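You operate a simulated robot arm through the tools that you are given. There is no shell and no other tool.

The job below is to be done with a simulated robot arm. You get a single attempt, and the scene is never put back.

JOB
Test the white double plug and put it in the tray for its result.
Fine: use the test box, its knob on WIRE; switch it off at the end.

The check looks at the end state, three seconds after you hand in, the way a careful person would. Anything else that was tipped, shoved, dropped, spilled or broken makes it a failure.

ROBOT AND FRAMES
A 6-joint arm with a two-finger parallel gripper, fixed in place. Base frame: the origin is at the foot of the arm, x ahead of it, y to its left, z up. Lengths are in mm, angles in rad, forces in N, time in s.
With the tool pointing down near the work surface it reaches from about 180 to 460 mm from the base axis. Its first joint turns from -1.222 to 1.222 rad. Payload 1.9 kg.
Tool frame: the origin (TCP) lies between the finger pads and is the grasp point; the fingertips stand 23 mm ahead of it; z points along the fingers, y is the line along which they close. Largest opening 94 mm; finger width 38, thickness 10; the body of the gripper, 54 by 96 mm, starts 39 mm behind the TCP.
Orientation is told as [roll, pitch, yaw] about the base's x, y, z axes, in that order, counted from this pose: with the fingers straight down and closing along the base's y, the tool's x points along the base's -x, its y along +y and its z along -z.

CONTROLS
- The arm moves only by the tool nudge_tool. Its arguments are lists of equal length, an entry for each row: "dp": the shift along the base's x, y, z in units of 40 mm (1.0 is 40 mm), a list of three; "turn": the turn, a rotation vector about the base's x, y, z in units of 6 degrees (1.0 is 6 degrees), a list of three; "grip": the gripper command, from -1 (fully open) to 1 (shut), values between in proportion. In form: {"dp": [[x, y, z], ...], "turn": [[ax, ay, az], ...], "grip": [grip, ...]}. A call has 1 to 20 rows; each row shifts and turns the commanded pose from where the row before left it. A call with a number of a shift or a turn outside -1 to 1 is refused whole. Each row takes 0.2 s and may step no farther than 50 mm and 0.15 rad from the row before; otherwise, or with a gripper value out of range, the whole call is refused. Where a pose cannot be reached the arm comes as near as it can. A force on the tool above 90 N (or 10 N above the force at the start of the call, whichever is more), or a blocked arm, ends the call early, and 0.2 s more pass. Each finger travels about 108 mm/s and halts on what it meets, pressing with about 31 N; the grip force reading is that of the motor and also rises with nothing between the fingers. The clock runs only during rows and for 0.2 s after the last one: add rows that do not move to give the fingers time. It gives the time, the measured TCP pose, the force on the tool (base axes), the opening and the grip force at its end, in the units of the frame above (readings bear some noise), with the torque about the TCP (base axes, N m) and any sound that the robot's microphone picked up.
- Cameras (640 x 400 px; columns grow to the right, rows downward): "scene" is fixed at [71.4, 317.4, 452.6]; the picture's right is [-0.67, -0.74, 0.00], its down [-0.27, 0.24, -0.93] and it looks along [0.69, -0.63, -0.36] (base axes); focal length 286 px, centre (320, 200). "wrist" rides on the gripper at [86, 16, -75] in the tool frame; the picture's right is [-0.18, 0.98, 0.00], its down [-0.58, -0.11, -0.81] and it looks along [-0.79, -0.15, 0.59] (tool axes); focal length 243 px, centre (320, 200). There is no depth. A picture from a camera that has moved, and an enlarged one, comes with that camera's place and axes in the base frame and with its lens. The place of the scene camera against the robot may be out by one fixed shift of up to 12 mm in any direction.
- camera(camera): a new picture of that camera. It takes no simulated time.
- close_up(camera, box): a new picture of the part [left, top, right, bottom] of that camera's present view, enlarged. It takes no simulated time.
- job_done(): hands the job in; it is judged then, once.

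Places have to be worked out from the pictures, the camera data and where the tool is seen. Open the gripper and draw the arm clear of the work before you hand the job in, unless the task says otherwise.

The tools are called after ">>>" by a JSON object that holds its "op" and its "data". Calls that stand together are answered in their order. nudge_tool: Moves the arm, as the interface text tells. Its arguments: {"type":"object","properties":{"dp":{"type":"array","items":{"type":"array","items":{"type":"number"}}},"turn":{"type":"array","items":{"type":"array","items":{"type":"number"}}},"grip":{"type":"array","items":{"type":"number"}}},"required":["dp","turn","grip"]} The other tools are called the same way: camera (camera) takes a picture; close_up (camera, box) takes an enlarged picture of a part of a camera's view; job_done () hands the job in.

At the start:

```text
time: 0.0
position: [227.3, -199.4, 386.7]
tcp_rot: [-0.002, -0.002, -0.001]
ft_force: [-0.5, -0.1, -0.1]
torque: [0.01, 0.01, 0.0]
opening: 93.9
grip_force: 0.1
```

scene: 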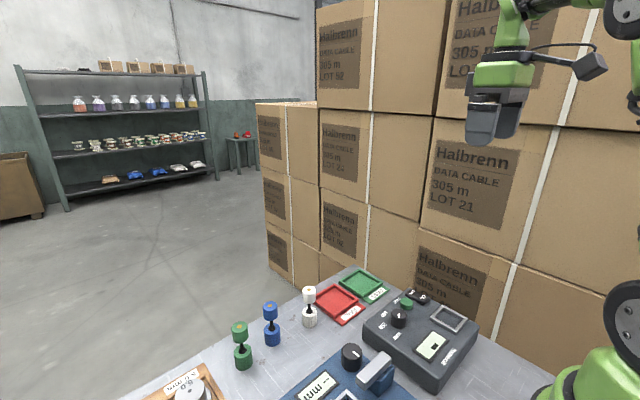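
wrist: 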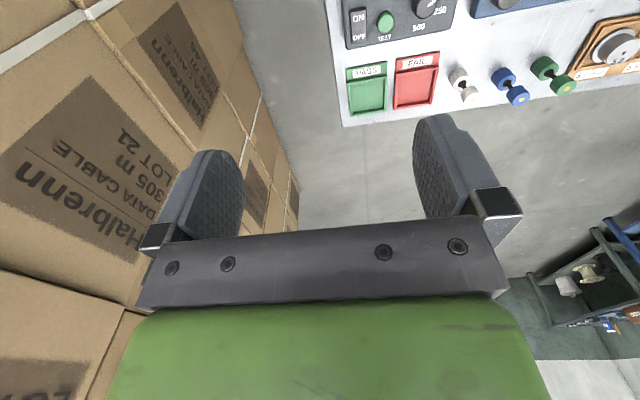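

The first pictures show a bench with trays, three double plugs, a black tester, a blue tester and an orange one. I will look closer at them before moving.

>>> {"op": "close_up", "data": {"camera": "scene", "box": [300, 260, 500, 400]}}

>>> {"op": "close_up", "data": {"camera": "scene", "box": [140, 280, 340, 400]}}

>>> {"op": "close_up", "data": {"camera": "wrist", "box": [330, 0, 640, 130]}}

```text
2.86 times, centred on (400, 330) of scene
camera zoom: at [71.4, 317.4, 452.6], right [-0.67, -0.74, 0.0], down [-0.27, 0.24, -0.93], along [0.69, -0.63, -0.36], focal length 818 px, centre (91, -171)
```

zoom: 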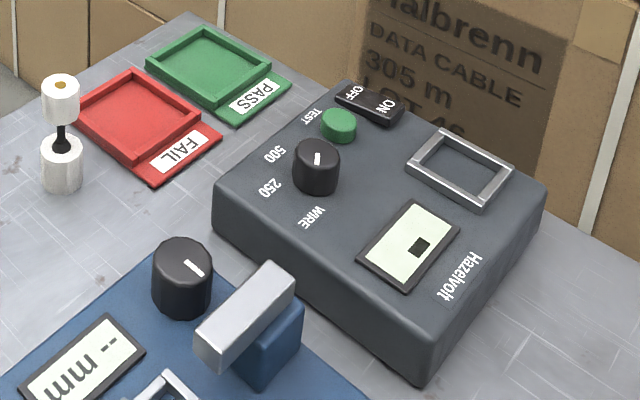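

```text
3.20 times, centred on (240, 340) of scene
camera zoom: at [71.4, 317.4, 452.6], right [-0.67, -0.74, 0.0], down [-0.27, 0.24, -0.93], along [0.69, -0.63, -0.36], focal length 916 px, centre (576, -248)
```

zoom: 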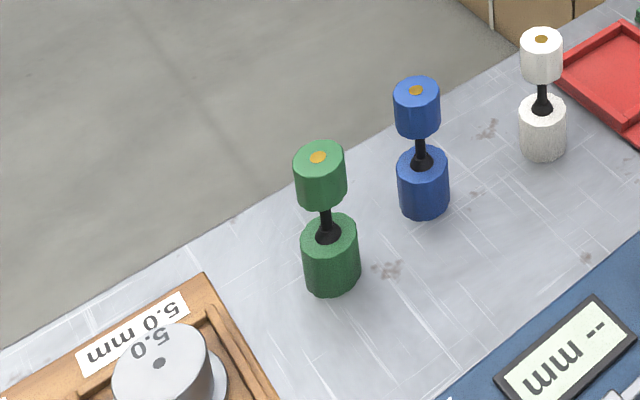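

```text
2.06 times, centred on (485, 65) of wrist
camera zoom: at [142.2, -182.0, 461.1], right [0.18, 0.98, 0.0], down [0.58, -0.11, 0.81], along [0.79, -0.15, -0.59], focal length 501 px, centre (-21, 479)
```

zoom: 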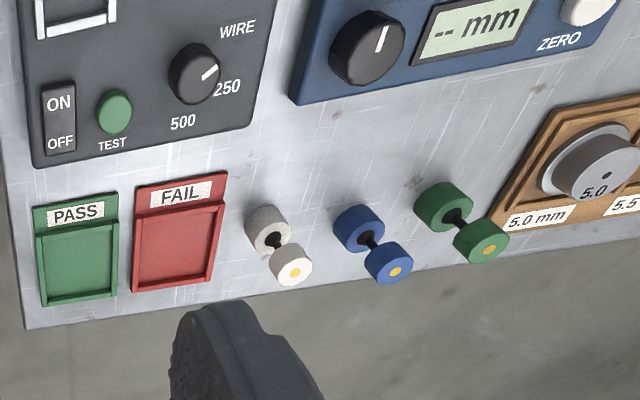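

I judge the bench to be at about z=0, the white plug near (418, 33) and the tester's knob near (268, -65). I'll move back and over toward the tester, tilting the camera down for a better look from high up.

>>> {"op": "nudge_tool", "data": {"dp": [[-0.1, 0.6, 0], [-0.1, 0.6, 0], [-0.1, 0.6, 0], [-0.1, 0.6, 0], [-0.1, 0.6, 0], [-0.1, 0.6, 0], [0, 0, 0]], "turn": [[0, 0.7, 0], [0, 0.7, 0], [0, 0.7, 0], [0, 0.7, 0], [0, 0.7, 0], [0, 0.7, 0], [0, 0, 0]], "grip": [-1, -1, -1, -1, -1, -1, -1]}}

>>> {"op": "camera", "data": {"camera": "wrist"}}

>>> {"op": "camera", "data": {"camera": "scene"}}

```text
time: 1.6
position: [206.6, -54.3, 388.7]
tcp_rot: [-0.001, 0.44, -0.002]
ft_force: [-0.2, 0.0, 0.6]
torque: [-0.01, 0.01, -0.01]
opening: 94.0
grip_force: 0.2
```

```text
taken
camera wrist: at [159.4, -37.8, 492.3], right [0.17, 0.98, -0.08], down [0.87, -0.11, 0.48], along [0.47, -0.15, -0.87], focal length 243 px, centre (320, 200)
```

wrist: 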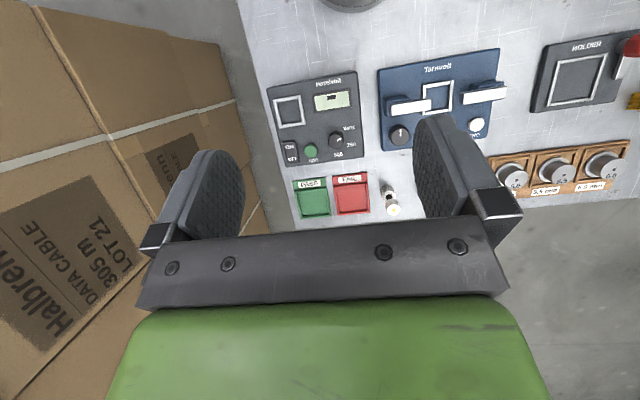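

```text
taken
```

scene: 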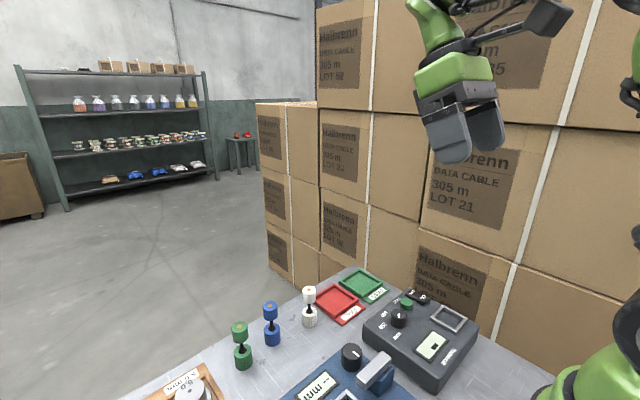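

Now the tester and trays are seen nearly from above. I'll zoom in on them for the layout and legends.

>>> {"op": "close_up", "data": {"camera": "wrist", "box": [255, 60, 415, 160]}}

>>> {"op": "close_up", "data": {"camera": "wrist", "box": [270, 130, 430, 230]}}

>>> {"op": "close_up", "data": {"camera": "wrist", "box": [370, 40, 530, 140]}}

>>> {"op": "close_up", "data": {"camera": "wrist", "box": [480, 20, 640, 120]}}

```text
4.00 times, centred on (335, 110) of wrist
camera zoom: at [159.4, -37.8, 492.3], right [0.17, 0.98, -0.08], down [0.87, -0.11, 0.48], along [0.47, -0.15, -0.87], focal length 970 px, centre (260, 560)
```

zoom: 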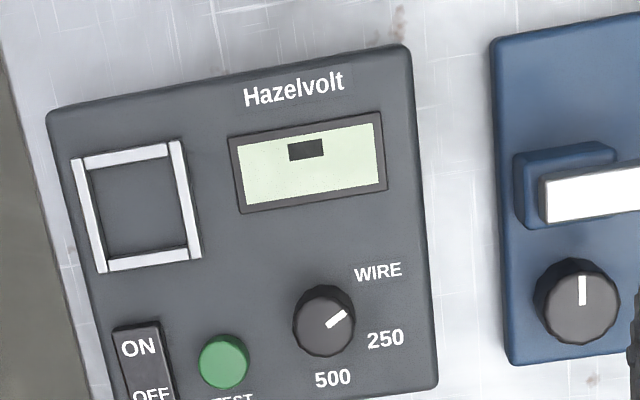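

```text
4.00 times, centred on (350, 180) of wrist
camera zoom: at [159.4, -37.8, 492.3], right [0.17, 0.98, -0.08], down [0.87, -0.11, 0.48], along [0.47, -0.15, -0.87], focal length 970 px, centre (200, 280)
```

zoom: 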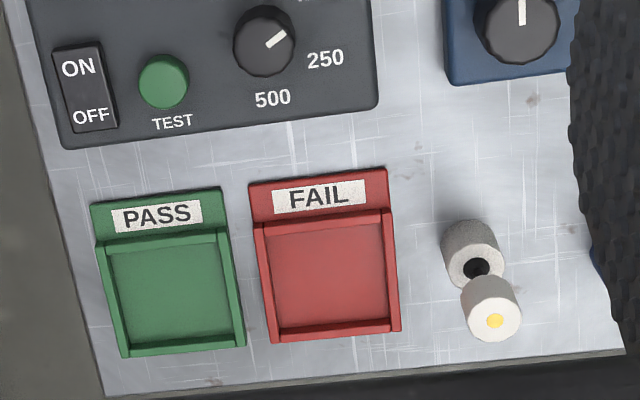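

```text
4.00 times, centred on (450, 90) of wrist
camera zoom: at [159.4, -37.8, 492.3], right [0.17, 0.98, -0.08], down [0.87, -0.11, 0.48], along [0.47, -0.15, -0.87], focal length 970 px, centre (-200, 640)
```

zoom: 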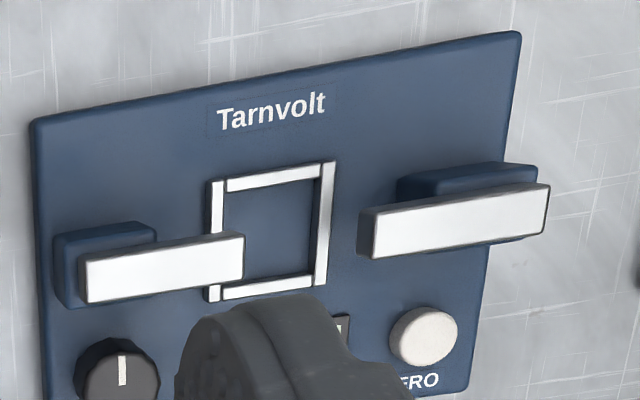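

```text
4.00 times, centred on (560, 70) of wrist
camera zoom: at [159.4, -37.8, 492.3], right [0.17, 0.98, -0.08], down [0.87, -0.11, 0.48], along [0.47, -0.15, -0.87], focal length 970 px, centre (-640, 720)
```

zoom: 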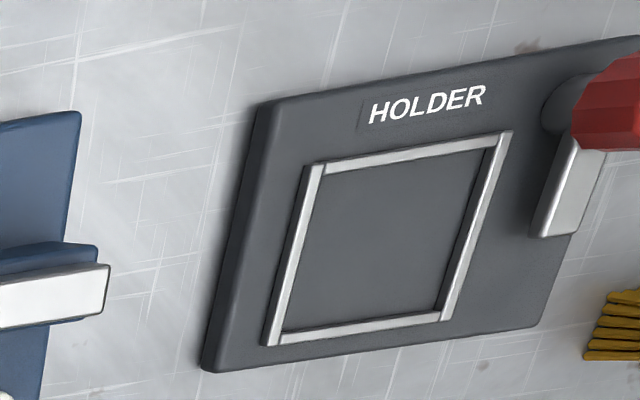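

The Hazelvolt box looks axis-aligned, spanning about x 173–322, y -173 to -13, with its well near (217, -141), TEST near (292, -114) and the rocker near (290, -153). I'll zoom harder on the knob, rocker, display and plug.

>>> {"op": "close_up", "data": {"camera": "wrist", "box": [315, 120, 367, 160]}}

>>> {"op": "close_up", "data": {"camera": "wrist", "box": [275, 132, 327, 172]}}

>>> {"op": "close_up", "data": {"camera": "wrist", "box": [310, 82, 356, 118]}}

>>> {"op": "close_up", "data": {"camera": "wrist", "box": [268, 90, 314, 134]}}

>>> {"op": "close_up", "data": {"camera": "scene", "box": [380, 285, 440, 325]}}

>>> {"op": "close_up", "data": {"camera": "scene", "box": [290, 280, 340, 335]}}

```text
10.00 times, centred on (341, 140) of wrist
camera zoom: at [159.4, -37.8, 492.3], right [0.17, 0.98, -0.08], down [0.87, -0.11, 0.48], along [0.47, -0.15, -0.87], focal length 2426 px, centre (110, 800)
```

zoom: 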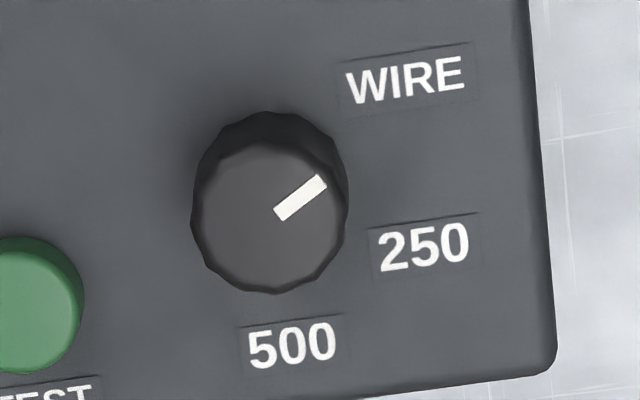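

```text
10.00 times, centred on (301, 152) of wrist
camera zoom: at [159.4, -37.8, 492.3], right [0.17, 0.98, -0.08], down [0.87, -0.11, 0.48], along [0.47, -0.15, -0.87], focal length 2426 px, centre (510, 680)
```

zoom: 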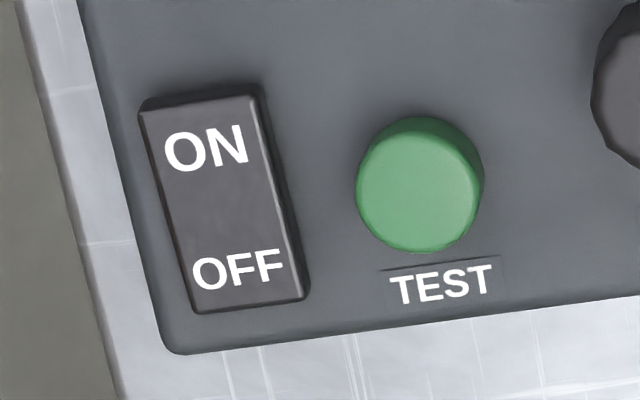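

```text
11.11 times, centred on (333, 100) of wrist
camera zoom: at [159.4, -37.8, 492.3], right [0.17, 0.98, -0.08], down [0.87, -0.11, 0.48], along [0.47, -0.15, -0.87], focal length 2696 px, centre (176, 1311)
```

zoom: 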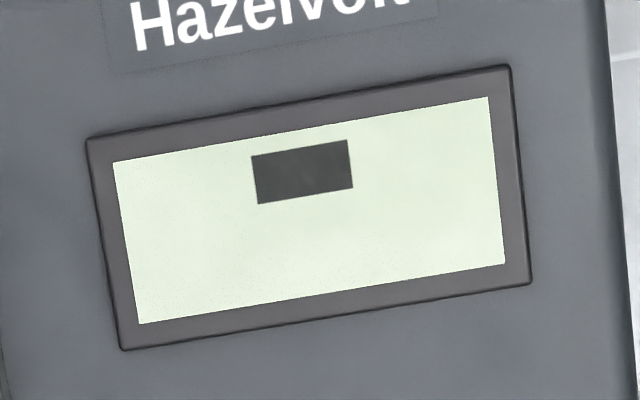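

```text
9.09 times, centred on (291, 112) of wrist
camera zoom: at [159.4, -37.8, 492.3], right [0.17, 0.98, -0.08], down [0.87, -0.11, 0.48], along [0.47, -0.15, -0.87], focal length 2206 px, centre (584, 1000)
```

zoom: 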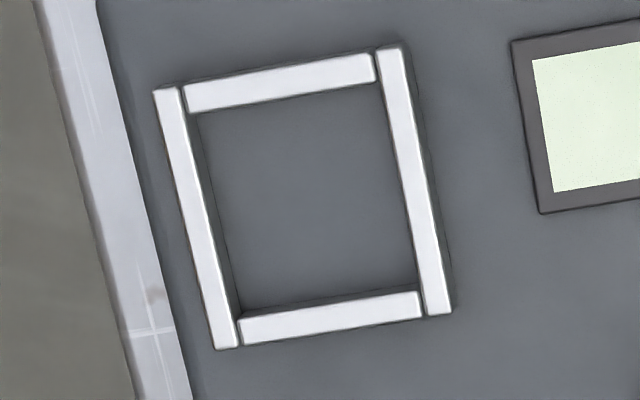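

```text
10.00 times, centred on (410, 305) of scene
camera zoom: at [71.4, 317.4, 452.6], right [-0.67, -0.74, 0.0], down [-0.27, 0.24, -0.93], along [0.69, -0.63, -0.36], focal length 2864 px, centre (-580, -850)
```

zoom: 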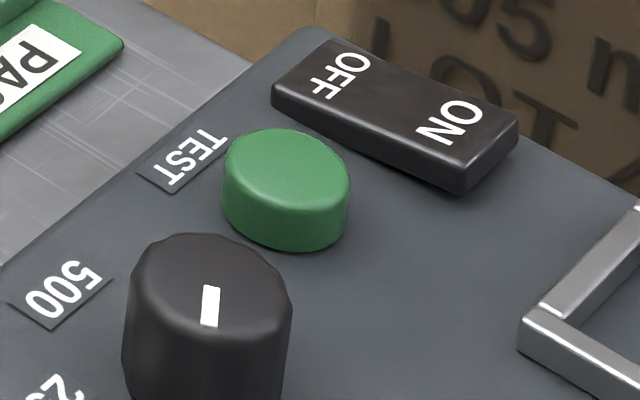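

```text
7.27 times, centred on (315, 308) of scene
camera zoom: at [71.4, 317.4, 452.6], right [-0.67, -0.74, 0.0], down [-0.27, 0.24, -0.93], along [0.69, -0.63, -0.36], focal length 2083 px, centre (356, -582)
```

zoom: 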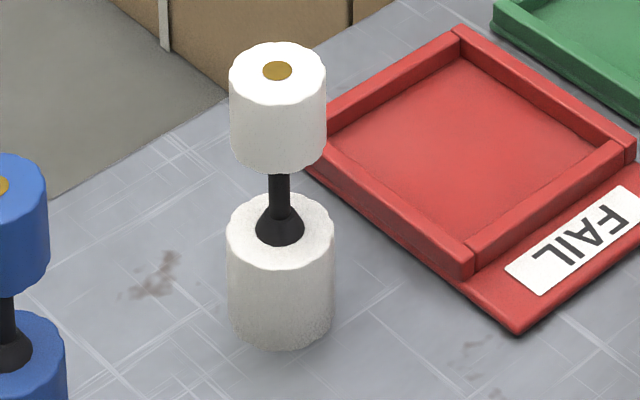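

The knob's pointer works out at about 117° against WIRE's 120°, so it is already on WIRE. The rocker's ON end stands raised, so the box is off. I'll shut the fingers, level the tool, yaw it by -90° and come above the rocker's ON end, staying high.

>>> {"op": "nudge_tool", "data": {"dp": [[0.084, -0.123, -0.236], [0.084, -0.123, -0.236], [0.084, -0.123, -0.236], [0.084, -0.123, -0.236], [0.084, -0.123, -0.236], [0.084, -0.123, -0.236], [0.084, -0.123, -0.236], [0.084, -0.123, -0.236], [0.084, -0.123, -0.236], [0.084, -0.123, -0.236], [0.084, -0.123, -0.236], [0.084, -0.123, -0.236], [0.084, -0.123, -0.236], [0.084, -0.123, -0.236], [0.084, -0.123, -0.236], [0.084, -0.123, -0.236], [0.084, -0.123, -0.236], [0.084, -0.123, -0.236], [0.084, -0.123, -0.236], [0.084, -0.123, -0.236]], "turn": [[0, -0.7, 0], [0, -0.7, 0], [0, -0.7, 0], [0, -0.7, 0], [0, -0.7, 0], [0, -0.7, 0], [0, 0, -1], [0, 0, -1], [0, 0, -1], [0, 0, -1], [0, 0, -1], [0, 0, -1], [0, 0, -1], [0, 0, -1], [0, 0, -1], [0, 0, -1], [0, 0, -1], [0, 0, -1], [0, 0, -1], [0, 0, -1]], "grip": [1, 1, 1, 1, 1, 1, 1, 1, 1, 1, 1, 1, 1, 1, 1, 1, 1, 1, 1, 1]}}

>>> {"op": "camera", "data": {"camera": "wrist"}}

>>> {"op": "camera", "data": {"camera": "scene"}}

```text
time: 5.8
position: [272.5, -153.6, 198.5]
tcp_rot: [-0.002, -0.002, -1.468]
ft_force: [0.0, 0.0, -0.7]
torque: [-0.01, 0.02, 0.0]
opening: 0.0
grip_force: 30.8
```

```text
taken
camera wrist: at [279.8, -64.8, 272.1], right [1.0, -0.08, 0.0], down [-0.05, -0.59, 0.81], along [-0.07, -0.8, -0.59], focal length 243 px, centre (320, 200)
```

wrist: 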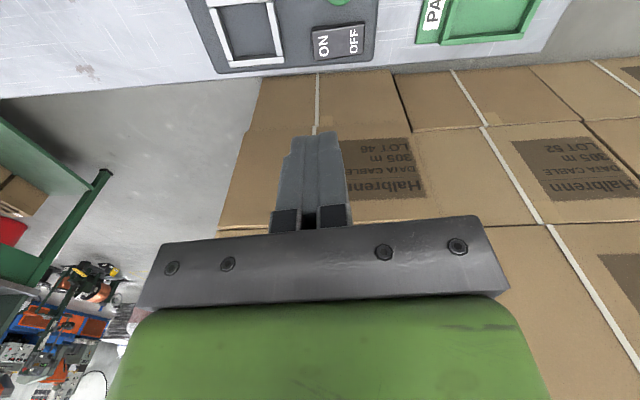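

```text
taken
```

scene: 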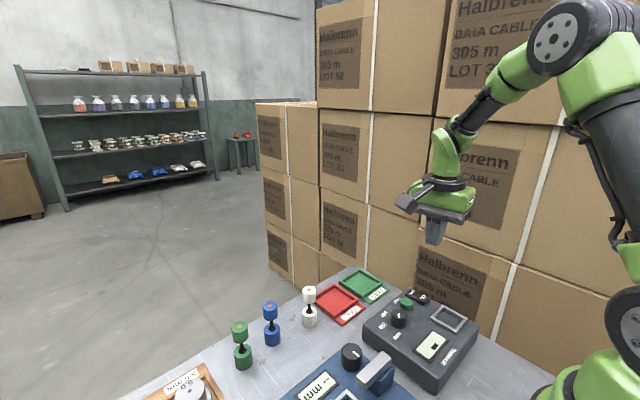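

The yaw works and the tool stands above the rocker. I'll zoom in on the rocker from this new angle to refine its place and see which end is pressed.

>>> {"op": "close_up", "data": {"camera": "wrist", "box": [290, 0, 400, 70]}}

>>> {"op": "close_up", "data": {"camera": "wrist", "box": [190, -60, 350, 70]}}

```text
5.71 times, centred on (345, 35) of wrist
camera zoom: at [279.8, -64.8, 272.1], right [1.0, -0.08, 0.0], down [-0.05, -0.59, 0.81], along [-0.07, -0.8, -0.59], focal length 1386 px, centre (177, 1143)
```

zoom: 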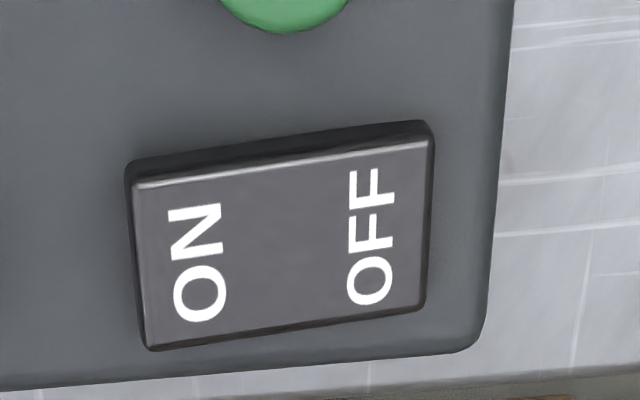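

```text
refused: -60 is not a number from 0 to 400
```

Combining both views puts the rocker's top at about z=46, spanning x 267–309 with y about -152; its ON end is the raised one. I'll finish the yaw and lower to about 10 mm above it.

>>> {"op": "nudge_tool", "data": {"dp": [[0, 0.01, -0.49], [0, 0.01, -0.49], [0, 0.01, -0.49], [0, 0.01, -0.49], [0, 0, -0.49], [0, 0, -0.49], [0, 0, 0]], "turn": [[0, 0, -1], [0, 0, 0], [0, 0, 0], [0, 0, 0], [0, 0, 0], [0, 0, 0], [0, 0, 0]], "grip": [1, 1, 1, 1, 1, 1, 1]}}

>>> {"op": "close_up", "data": {"camera": "scene", "box": [360, 240, 480, 330]}}

>>> {"op": "camera", "data": {"camera": "wrist"}}

```text
time: 7.4
position: [274.3, -151.7, 81.9]
tcp_rot: [-0.002, -0.001, -1.569]
ft_force: [0.0, -0.4, -0.5]
torque: [-0.01, 0.0, -0.02]
opening: 0.1
grip_force: 30.7
```

```text
4.44 times, centred on (420, 285) of scene
camera zoom: at [71.4, 317.4, 452.6], right [-0.67, -0.74, 0.0], down [-0.27, 0.24, -0.93], along [0.69, -0.63, -0.36], focal length 1273 px, centre (-124, -178)
```

zoom: 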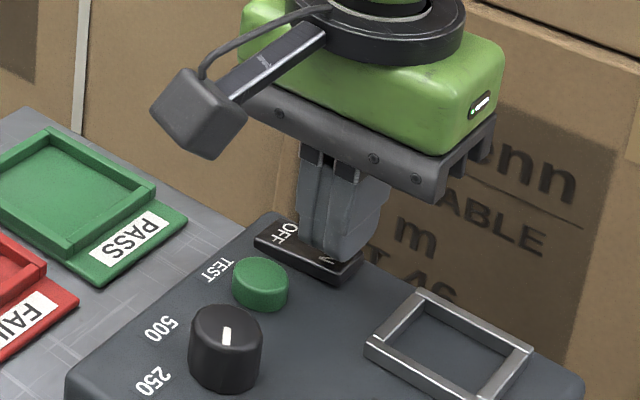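

```text
taken
camera wrist: at [290.7, -63.2, 154.5], right [0.98, -0.18, 0.0], down [-0.11, -0.58, 0.81], along [-0.15, -0.79, -0.59], focal length 243 px, centre (320, 200)
```

wrist: 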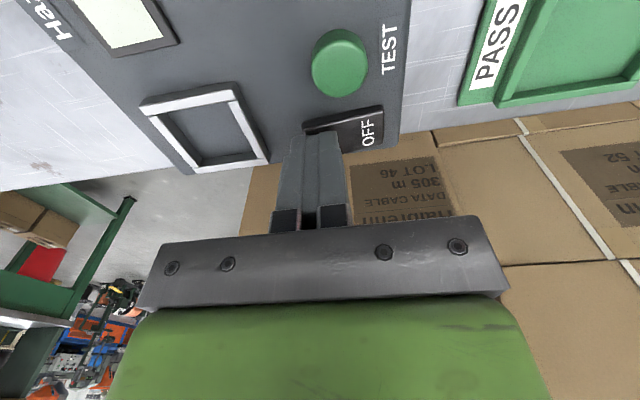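

The closed fingertips stand over the ON end, with the tip at about z=59. I'll shift 3 mm toward the ON end and go down in small steps, watching the force.

>>> {"op": "nudge_tool", "data": {"dp": [[-0.075, 0, 0], [0, 0, -0.05], [0, 0, -0.05], [0, 0, -0.05], [0, 0, -0.05], [0, 0, -0.05], [0, 0, 0]], "turn": [[0, 0, 0], [0, 0, 0], [0, 0, 0], [0, 0, 0], [0, 0, 0], [0, 0, 0], [0, 0, 0]], "grip": [1, 1, 1, 1, 1, 1, 1]}}

>>> {"op": "close_up", "data": {"camera": "scene", "box": [390, 270, 460, 320]}}

```text
time: 9.0
position: [269.1, -150.8, 71.4]
tcp_rot: [-0.001, -0.002, -1.571]
ft_force: [1.7, 1.6, 4.0]
torque: [0.12, -0.05, 0.0]
opening: 0.0
grip_force: 31.2
```

```text
8.00 times, centred on (425, 295) of scene
camera zoom: at [71.4, 317.4, 452.6], right [-0.67, -0.74, 0.0], down [-0.27, 0.24, -0.93], along [0.69, -0.63, -0.36], focal length 2291 px, centre (-520, -560)
```

zoom: 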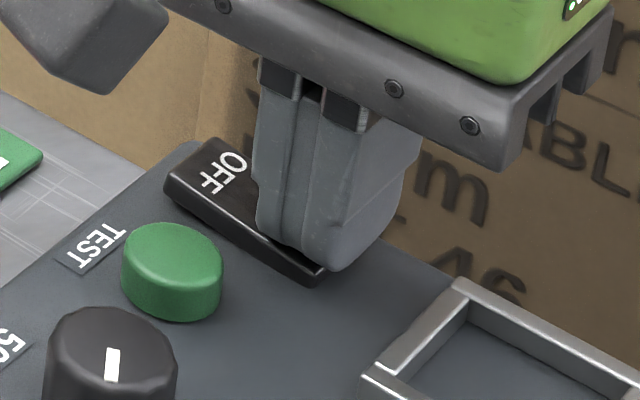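

Contact: about 4 N up with the tip at z≈48, and the OFF end now seems to be rising. I'll press a few millimetres more to be sure it has tipped over.

>>> {"op": "nudge_tool", "data": {"dp": [[0, 0, -0.03], [0, 0, -0.03], [0, 0, -0.03], [0, 0, 0]], "turn": [[0, 0, 0], [0, 0, 0], [0, 0, 0], [0, 0, 0]], "grip": [1, 1, 1, 1]}}

>>> {"op": "close_up", "data": {"camera": "scene", "box": [390, 270, 460, 320]}}

>>> {"op": "close_up", "data": {"camera": "scene", "box": [400, 320, 480, 370]}}

```text
time: 9.8
position: [269.4, -152.1, 69.4]
tcp_rot: [-0.001, -0.003, -1.573]
ft_force: [-6.8, 3.1, 17.0]
torque: [0.24, -0.01, 0.1]
opening: 0.2
grip_force: 31.0
stopped in row 4: the force on the tool passed its limit at 94 N (the readings are from after the stop); the commanded pose is now the measured one
```

```text
8.00 times, centred on (425, 295) of scene
camera zoom: at [71.4, 317.4, 452.6], right [-0.67, -0.74, 0.0], down [-0.27, 0.24, -0.93], along [0.69, -0.63, -0.36], focal length 2291 px, centre (-520, -560)
```

zoom: 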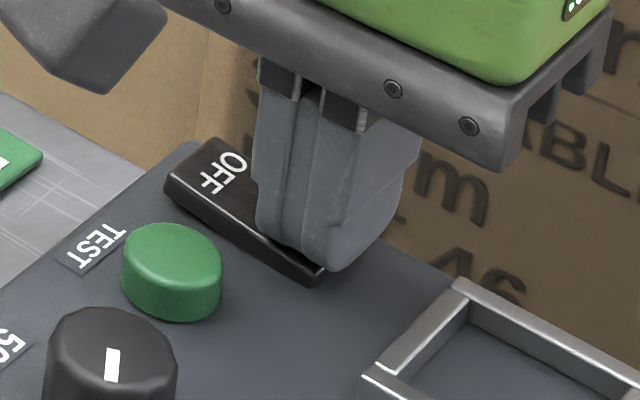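

```text
8.00 times, centred on (440, 345) of scene
camera zoom: at [71.4, 317.4, 452.6], right [-0.67, -0.74, 0.0], down [-0.27, 0.24, -0.93], along [0.69, -0.63, -0.36], focal length 2291 px, centre (-640, -960)
```

zoom: 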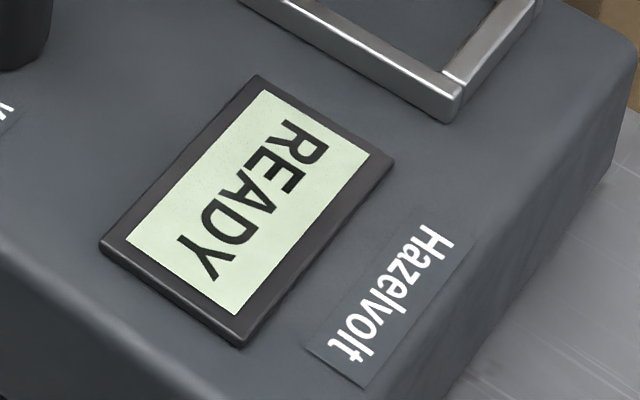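

The display reads READY: the rocker is in its ON position. I'll lift off, turn back to yaw 0 and travel high to above the white plug with the fingers opened to about 64 mm.

>>> {"op": "nudge_tool", "data": {"dp": [[0, 0, 0.6], [0, 0, 0.9], [0, 0, 0.9], [0, 0, 0.4], [0.248, 0.305, 0], [0.248, 0.305, 0], [0.248, 0.305, 0], [0.248, 0.305, 0], [0.248, 0.305, 0], [0.248, 0.305, 0], [0.248, 0.305, 0], [0.248, 0.305, 0], [0.248, 0.305, 0], [0.248, 0.305, 0], [0.248, 0.305, 0], [0.248, 0.305, 0], [0.248, 0.305, 0], [0.248, 0.305, 0], [0.248, 0.305, 0], [0, 0, 0]], "turn": [[0, 0, 0], [0, 0, 0], [0, 0, 0], [0, 0, 0], [0, 0, 1], [0, 0, 1], [0, 0, 1], [0, 0, 1], [0, 0, 1], [0, 0, 1], [0, 0, 1], [0, 0, 1], [0, 0, 1], [0, 0, 1], [0, 0, 1], [0, 0, 1], [0, 0, 1], [0, 0, 1], [0, 0, 1], [0, 0, 0]], "grip": [1, 1, 1, 1, 1, 1, 1, 1, 1, 1, 1, 1, -0.36, -0.36, -0.36, -0.36, -0.36, -0.36, -0.36, -0.36]}}

>>> {"op": "camera", "data": {"camera": "wrist"}}

>>> {"op": "camera", "data": {"camera": "scene"}}

```text
time: 14.0
position: [416.7, 32.8, 182.5]
tcp_rot: [0.001, -0.001, -0.002]
ft_force: [-0.3, -0.7, -0.1]
torque: [0.02, -0.01, -0.01]
opening: 64.0
grip_force: 0.0
```

```text
taken
camera wrist: at [330.7, 50.3, 256.0], right [0.19, 0.98, 0.0], down [0.58, -0.11, 0.81], along [0.79, -0.15, -0.59], focal length 243 px, centre (320, 200)
```

wrist: 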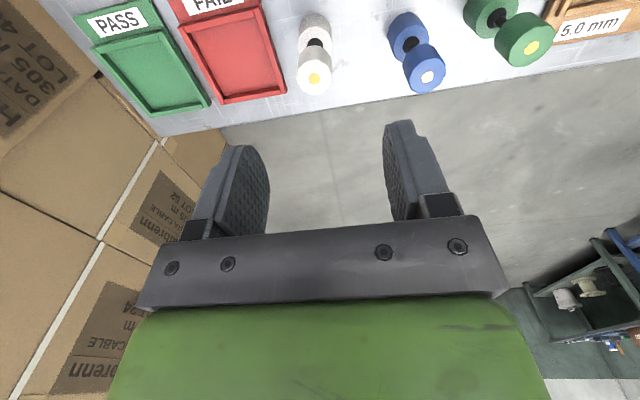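

```text
taken
```

scene: 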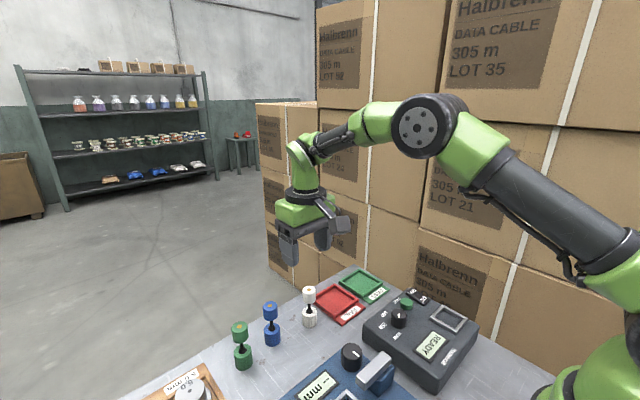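

READY stays on the display and the plug lies under the tool. I'll zoom on the white plug for an exact position.

>>> {"op": "close_up", "data": {"camera": "wrist", "box": [270, 0, 370, 110]}}

>>> {"op": "close_up", "data": {"camera": "scene", "box": [280, 220, 360, 340]}}

```text
3.64 times, centred on (320, 55) of wrist
camera zoom: at [330.7, 50.3, 256.0], right [0.19, 0.98, 0.0], down [0.58, -0.11, 0.81], along [0.79, -0.15, -0.59], focal length 882 px, centre (320, 727)
```

zoom: 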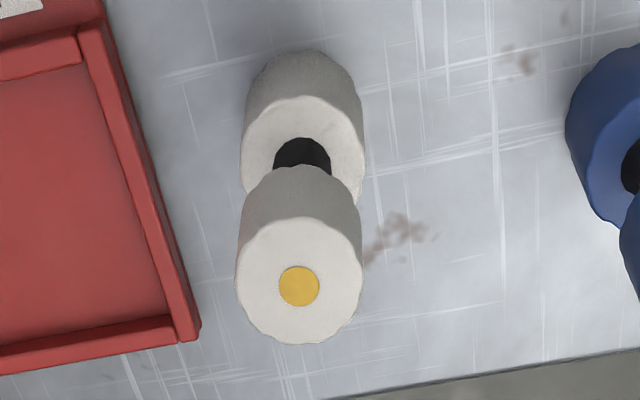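

```text
3.33 times, centred on (320, 280) of scene
camera zoom: at [71.4, 317.4, 452.6], right [-0.67, -0.74, 0.0], down [-0.27, 0.24, -0.93], along [0.69, -0.63, -0.36], focal length 955 px, centre (320, -67)
```

zoom: 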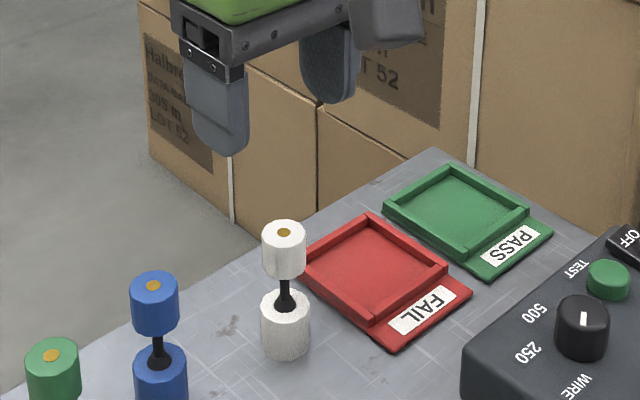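

The top's gold dot comes out at about (418, 30), z≈82; the base agrees at about (416, 30). I'll shift slightly and lower to TCP z≈72, so that the pads straddle the upper part.

>>> {"op": "nudge_tool", "data": {"dp": [[0.02, -0.07, -0.45], [0, 0, -0.5], [0, 0, -0.5], [0, 0, -0.5], [0, 0, -0.4], [0, 0, -0.2], [0, 0, -0.2], [0, 0, 0]], "turn": [[0, 0, 0], [0, 0, 0], [0, 0, 0], [0, 0, 0], [0, 0, 0], [0, 0, 0], [0, 0, 0], [0, 0, 0]], "grip": [-0.36, -0.36, -0.36, -0.36, -0.36, -0.36, -0.36, -0.36]}}

>>> {"op": "camera", "data": {"camera": "wrist"}}

>>> {"op": "close_up", "data": {"camera": "scene", "box": [260, 240, 360, 340]}}

```text
time: 15.8
position: [419.4, 27.4, 72.6]
tcp_rot: [0.0, -0.003, -0.002]
ft_force: [0.5, -0.1, -0.6]
torque: [-0.02, -0.01, 0.01]
opening: 64.0
grip_force: 0.0
```

```text
taken
camera wrist: at [333.5, 45.0, 146.3], right [0.19, 0.98, 0.0], down [0.58, -0.11, 0.81], along [0.79, -0.15, -0.59], focal length 243 px, centre (320, 200)
```

wrist: 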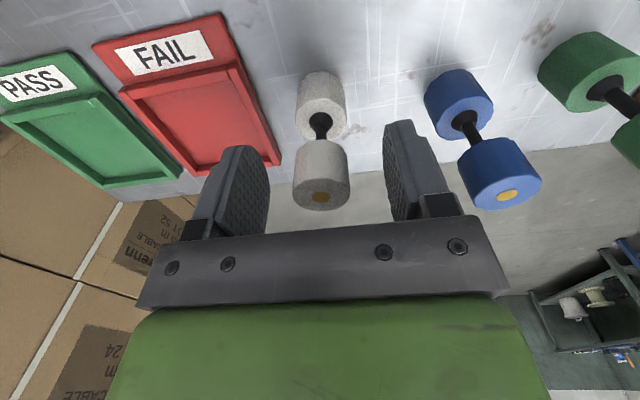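

```text
4.00 times, centred on (310, 290) of scene
camera zoom: at [71.4, 317.4, 452.6], right [-0.67, -0.74, 0.0], down [-0.27, 0.24, -0.93], along [0.69, -0.63, -0.36], focal length 1146 px, centre (360, -160)
```

zoom: 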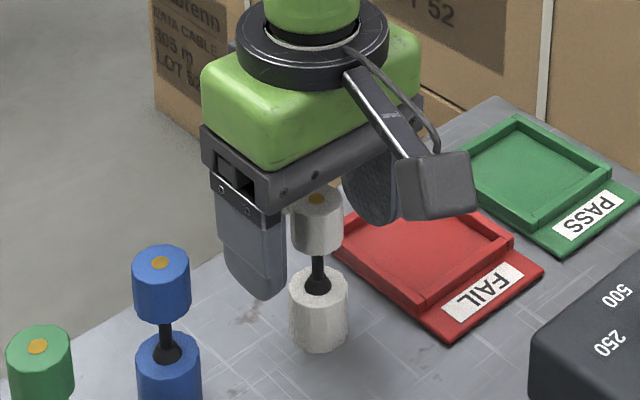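

The pads straddle the upper part and the plug is centred between them to within about a millimetre. I'll close the fingers.

>>> {"op": "nudge_tool", "data": {"dp": [[0, 0, 0], [0, 0, 0], [0, 0, 0], [0, 0, 0]], "turn": [[0, 0, 0], [0, 0, 0], [0, 0, 0], [0, 0, 0]], "grip": [0.2, 0.7, 1, 1]}}

>>> {"op": "close_up", "data": {"camera": "scene", "box": [260, 240, 360, 340]}}

```text
time: 16.8
position: [419.1, 28.5, 73.2]
tcp_rot: [0.0, -0.002, -0.004]
ft_force: [0.5, -0.5, 0.5]
torque: [-0.03, -0.01, 0.0]
opening: 25.3
grip_force: 31.1
```

```text
4.00 times, centred on (310, 290) of scene
camera zoom: at [71.4, 317.4, 452.6], right [-0.67, -0.74, 0.0], down [-0.27, 0.24, -0.93], along [0.69, -0.63, -0.36], focal length 1146 px, centre (360, -160)
```

zoom: 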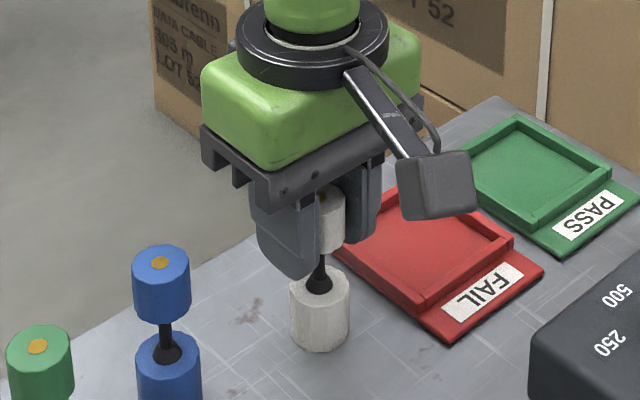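

The grip holds at a 25.3 mm opening with 31 N. I'll lift by 30 mm and check that the whole plug comes up straight.

>>> {"op": "nudge_tool", "data": {"dp": [[0, 0, 0.15], [0, 0, 0.3], [0, 0, 0.3], [0, 0, 0]], "turn": [[0, 0, 0], [0, 0, 0], [0, 0, 0], [0, 0, 0]], "grip": [1, 1, 1, 1]}}

>>> {"op": "close_up", "data": {"camera": "scene", "box": [260, 240, 360, 340]}}

>>> {"op": "camera", "data": {"camera": "wrist"}}

```text
time: 17.8
position: [418.5, 28.1, 102.3]
tcp_rot: [0.001, -0.001, -0.003]
ft_force: [-1.2, 0.5, -0.6]
torque: [-0.03, 0.0, 0.0]
opening: 24.9
grip_force: 31.2
```

```text
4.00 times, centred on (310, 290) of scene
camera zoom: at [71.4, 317.4, 452.6], right [-0.67, -0.74, 0.0], down [-0.27, 0.24, -0.93], along [0.69, -0.63, -0.36], focal length 1146 px, centre (360, -160)
```

zoom: 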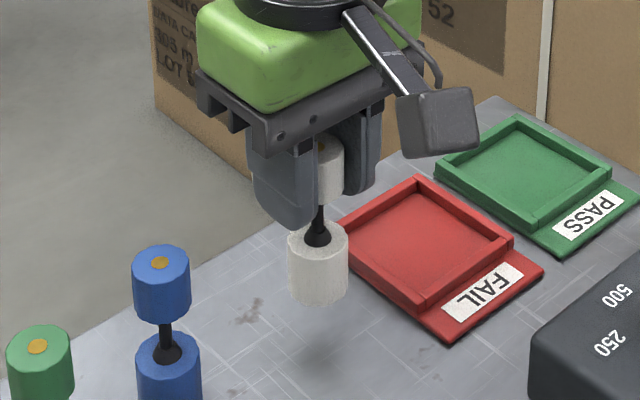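

```text
taken
camera wrist: at [332.9, 45.9, 176.6], right [0.19, 0.98, 0.0], down [0.58, -0.11, 0.81], along [0.79, -0.15, -0.59], focal length 243 px, centre (320, 200)
```

wrist: 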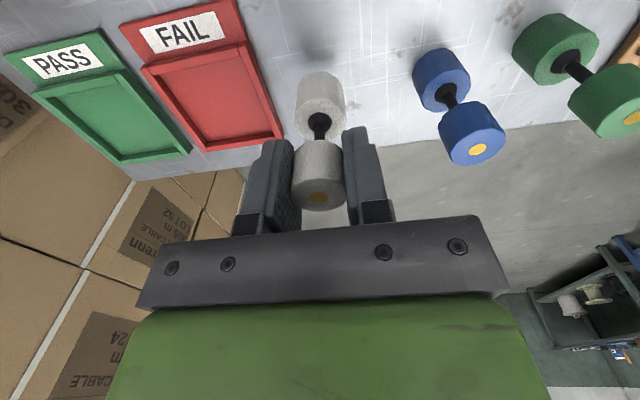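

The plug hangs straight in the grip as one piece. I'll raise it to TCP z≈175 and carry it over to the tester's well.

>>> {"op": "nudge_tool", "data": {"dp": [[0, 0, 0.6], [0, 0, 0.6], [0, 0, 0.6], [-0.361, -0.298, 0], [-0.361, -0.298, 0], [-0.361, -0.298, 0], [-0.361, -0.298, 0], [-0.361, -0.298, 0], [-0.361, -0.298, 0], [-0.361, -0.298, 0], [-0.361, -0.298, 0], [-0.361, -0.298, 0], [-0.361, -0.298, 0], [-0.361, -0.298, 0], [-0.361, -0.298, 0], [-0.361, -0.298, 0], [-0.361, -0.298, 0], [0, 0, 0], [0, 0, 0]], "turn": [[0, 0, 0], [0, 0, 0], [0, 0, 0], [0, 0, 0], [0, 0, 0], [0, 0, 0], [0, 0, 0], [0, 0, 0], [0, 0, 0], [0, 0, 0], [0, 0, 0], [0, 0, 0], [0, 0, 0], [0, 0, 0], [0, 0, 0], [0, 0, 0], [0, 0, 0], [0, 0, 0], [0, 0, 0]], "grip": [1, 1, 1, 1, 1, 1, 1, 1, 1, 1, 1, 1, 1, 1, 1, 1, 1, 1, 1]}}

>>> {"op": "camera", "data": {"camera": "wrist"}}

>>> {"op": "camera", "data": {"camera": "scene"}}

```text
time: 21.8
position: [217.6, -139.1, 174.7]
tcp_rot: [0.0, -0.003, -0.003]
ft_force: [-0.4, 0.1, -1.3]
torque: [0.02, 0.03, -0.03]
opening: 25.1
grip_force: 31.3
```

```text
taken
camera wrist: at [131.6, -122.0, 247.4], right [0.19, 0.98, 0.0], down [0.58, -0.11, 0.81], along [0.79, -0.15, -0.59], focal length 243 px, centre (320, 200)
```

wrist: 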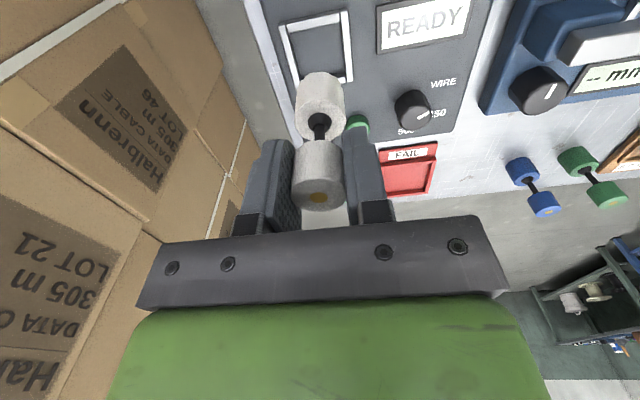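

```text
taken
```

scene: 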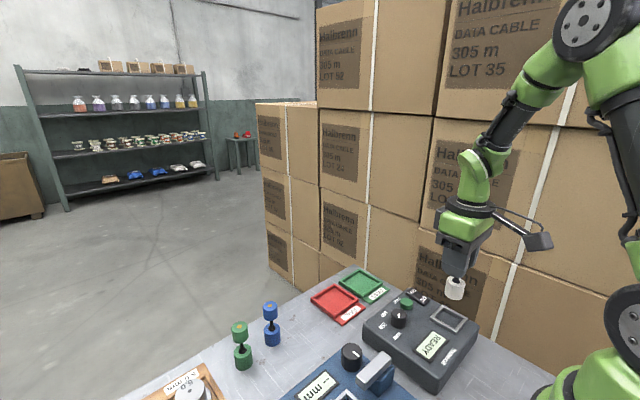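

I'll zoom on the well frame beneath the plug from both cameras to align before lowering.

>>> {"op": "close_up", "data": {"camera": "wrist", "box": [265, 0, 375, 110]}}

>>> {"op": "close_up", "data": {"camera": "scene", "box": [410, 260, 490, 340]}}

```text
3.64 times, centred on (320, 55) of wrist
camera zoom: at [131.6, -122.0, 247.4], right [0.19, 0.98, 0.0], down [0.58, -0.11, 0.81], along [0.79, -0.15, -0.59], focal length 882 px, centre (320, 727)
```

zoom: 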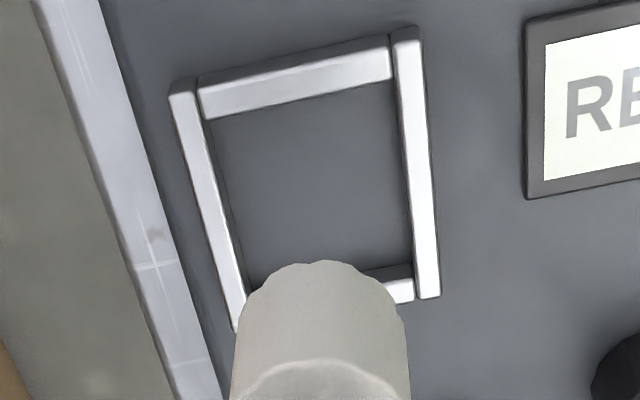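

```text
5.00 times, centred on (450, 300) of scene
camera zoom: at [71.4, 317.4, 452.6], right [-0.67, -0.74, 0.0], down [-0.27, 0.24, -0.93], along [0.69, -0.63, -0.36], focal length 1432 px, centre (-330, -300)
```

zoom: 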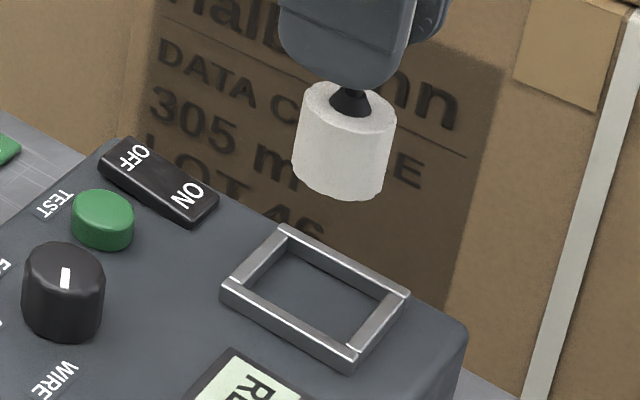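

The well's centre works out at about (215, -138.5), with the frame's top near z=47; the plug's axis is at about (217.5, -138.5). I'll shift 2 mm back and lower until the plug's bottom is about 10 mm above the frame.

>>> {"op": "nudge_tool", "data": {"dp": [[-0.055, 0, -0.2], [0, 0, -0.3], [0, 0, -0.3], [0, 0, -0.3], [0, 0, 0], [0, 0, 0]], "turn": [[0, 0, 0], [0, 0, 0], [0, 0, 0], [0, 0, 0], [0, 0, 0], [0, 0, 0]], "grip": [1, 1, 1, 1, 1, 1]}}

>>> {"op": "close_up", "data": {"camera": "wrist", "box": [265, 0, 375, 110]}}

>>> {"op": "close_up", "data": {"camera": "scene", "box": [410, 260, 490, 340]}}

```text
time: 23.2
position: [214.2, -138.3, 129.6]
tcp_rot: [-0.001, -0.002, -0.004]
ft_force: [1.0, 0.2, -1.4]
torque: [-0.01, -0.02, 0.02]
opening: 25.1
grip_force: 30.9
```

```text
3.64 times, centred on (320, 55) of wrist
camera zoom: at [128.2, -121.2, 203.8], right [0.19, 0.98, 0.0], down [0.58, -0.11, 0.81], along [0.79, -0.15, -0.59], focal length 882 px, centre (320, 727)
```

zoom: 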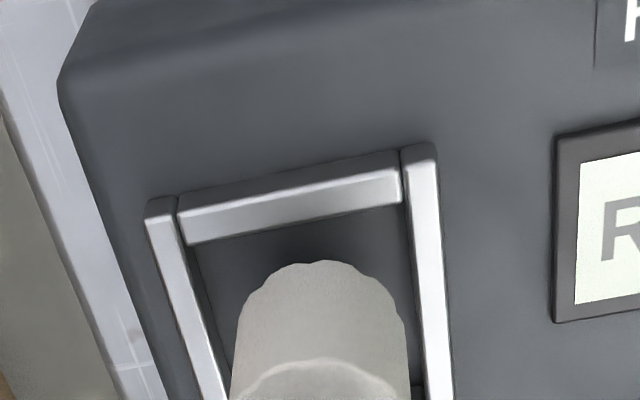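

```text
5.00 times, centred on (450, 300) of scene
camera zoom: at [71.4, 317.4, 452.6], right [-0.67, -0.74, 0.0], down [-0.27, 0.24, -0.93], along [0.69, -0.63, -0.36], focal length 1432 px, centre (-330, -300)
```

zoom: 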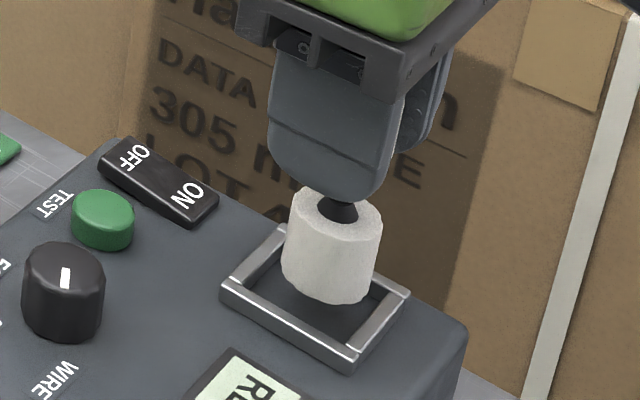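

Both views agree: the plug is centred over the well to within about 2 mm. I'll lower the plug into the frame, with small steps at the end to feel the floor (expected at TCP z≈113).

>>> {"op": "nudge_tool", "data": {"dp": [[0, 0, -0.1], [0, 0, -0.1], [0, 0, -0.05], [0, 0, -0.03], [0, 0, -0.03], [0, 0, 0]], "turn": [[0, 0, 0], [0, 0, 0], [0, 0, 0], [0, 0, 0], [0, 0, 0], [0, 0, 0]], "grip": [1, 1, 1, 1, 1, 1]}}

>>> {"op": "close_up", "data": {"camera": "scene", "box": [410, 260, 490, 340]}}

>>> {"op": "close_up", "data": {"camera": "wrist", "box": [265, 20, 375, 130]}}

```text
time: 24.6
position: [215.1, -138.1, 117.3]
tcp_rot: [0.0, -0.002, -0.003]
ft_force: [0.0, -0.9, -0.8]
torque: [-0.03, 0.01, -0.02]
opening: 25.0
grip_force: 30.9
```

```text
5.00 times, centred on (450, 300) of scene
camera zoom: at [71.4, 317.4, 452.6], right [-0.67, -0.74, 0.0], down [-0.27, 0.24, -0.93], along [0.69, -0.63, -0.36], focal length 1432 px, centre (-330, -300)
```

zoom: 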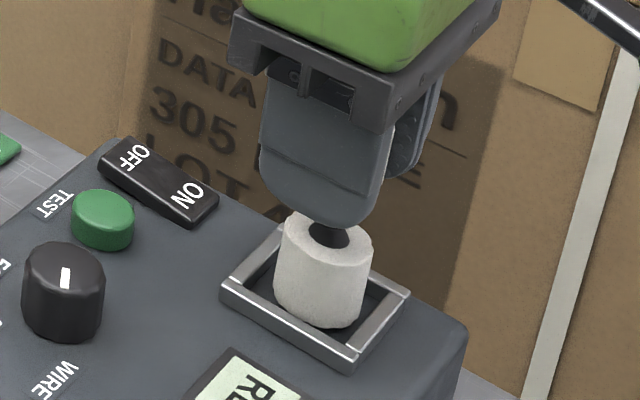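

```text
3.64 times, centred on (320, 75) of wrist
camera zoom: at [129.5, -121.4, 191.7], right [0.19, 0.98, 0.0], down [0.58, -0.11, 0.81], along [0.79, -0.15, -0.59], focal length 882 px, centre (320, 654)
```

zoom: 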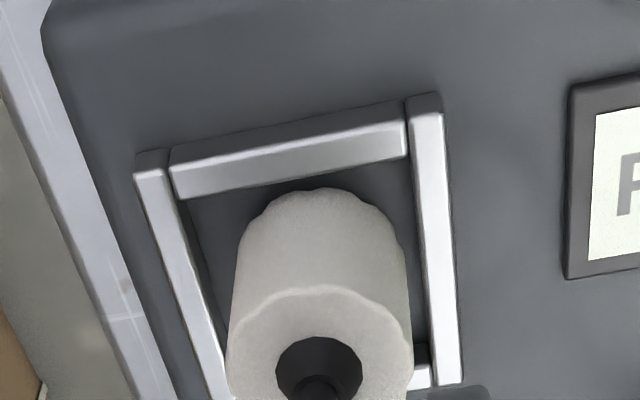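

The plug's bottom is entering the frame with space around it. I'll continue down in 1 mm steps.

>>> {"op": "nudge_tool", "data": {"dp": [[0, 0, -0.025], [0, 0, -0.025], [0, 0, -0.025], [0, 0, 0]], "turn": [[0, 0, 0], [0, 0, 0], [0, 0, 0], [0, 0, 0]], "grip": [1, 1, 1, 1]}}

>>> {"op": "close_up", "data": {"camera": "scene", "box": [430, 290, 480, 340]}}

```text
time: 25.6
position: [216.6, -138.8, 114.8]
tcp_rot: [0.0, -0.001, -0.002]
ft_force: [0.2, 0.1, -0.5]
torque: [0.02, 0.03, -0.04]
opening: 24.7
grip_force: 30.9
```

```text
8.00 times, centred on (455, 315) of scene
camera zoom: at [71.4, 317.4, 452.6], right [-0.67, -0.74, 0.0], down [-0.27, 0.24, -0.93], along [0.69, -0.63, -0.36], focal length 2291 px, centre (-760, -720)
```

zoom: 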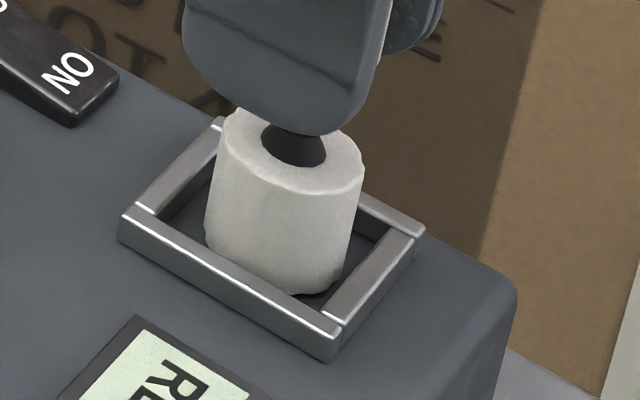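

The plug is inside the frame, still just off the floor, with no force yet. I'll lower on in 0.8 mm steps.

>>> {"op": "nudge_tool", "data": {"dp": [[0, 0, -0.02], [0, 0, -0.02], [0, 0, 0]], "turn": [[0, 0, 0], [0, 0, 0], [0, 0, 0]], "grip": [1, 1, 1]}}

>>> {"op": "close_up", "data": {"camera": "scene", "box": [430, 290, 480, 340]}}

```text
time: 26.4
position: [214.3, -139.5, 112.6]
tcp_rot: [-0.003, -0.001, -0.004]
ft_force: [-1.7, 5.1, 20.7]
torque: [0.12, 0.12, 0.01]
opening: 25.1
grip_force: 30.8
```

```text
8.00 times, centred on (455, 315) of scene
camera zoom: at [71.4, 317.4, 452.6], right [-0.67, -0.74, 0.0], down [-0.27, 0.24, -0.93], along [0.69, -0.63, -0.36], focal length 2291 px, centre (-760, -720)
```

zoom: 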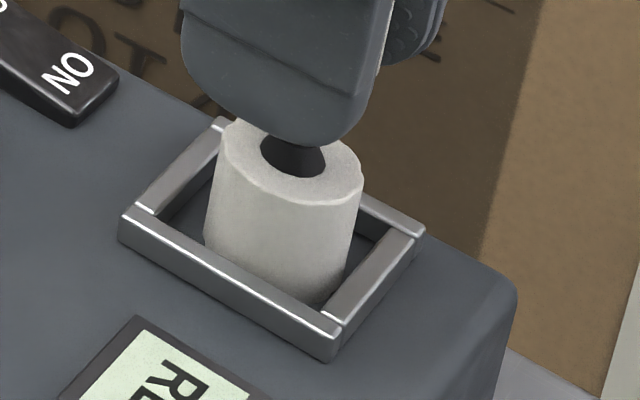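

Contact with about 20 N: the plug stands on the well's floor. I'll ease up half a millimetre and open the fingers.

>>> {"op": "nudge_tool", "data": {"dp": [[0, 0, 0.012], [0, 0, 0], [0, 0, 0], [0, 0, 0], [0, 0, 0]], "turn": [[0, 0, 0], [0, 0, 0], [0, 0, 0], [0, 0, 0], [0, 0, 0]], "grip": [1, 0.4, 0, -0.36, -0.36]}}

>>> {"op": "close_up", "data": {"camera": "scene", "box": [410, 260, 490, 340]}}

>>> {"op": "camera", "data": {"camera": "wrist"}}

```text
time: 27.6
position: [214.5, -138.9, 112.5]
tcp_rot: [0.001, -0.003, -0.003]
ft_force: [0.3, -0.4, -0.8]
torque: [-0.01, 0.01, -0.02]
opening: 64.0
grip_force: 0.0
```

```text
5.00 times, centred on (450, 300) of scene
camera zoom: at [71.4, 317.4, 452.6], right [-0.67, -0.74, 0.0], down [-0.27, 0.24, -0.93], along [0.69, -0.63, -0.36], focal length 1432 px, centre (-330, -300)
```

zoom: 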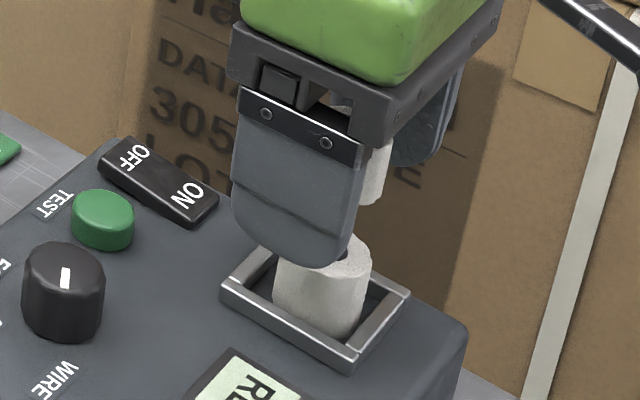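

```text
taken
camera wrist: at [128.9, -121.0, 187.1], right [0.19, 0.98, 0.0], down [0.58, -0.11, 0.81], along [0.79, -0.15, -0.59], focal length 243 px, centre (320, 200)
```

wrist: 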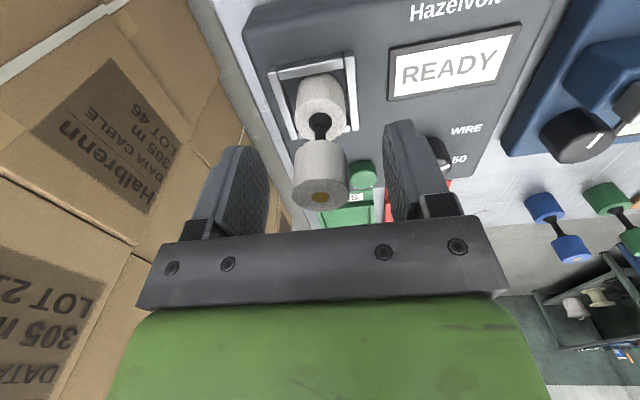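

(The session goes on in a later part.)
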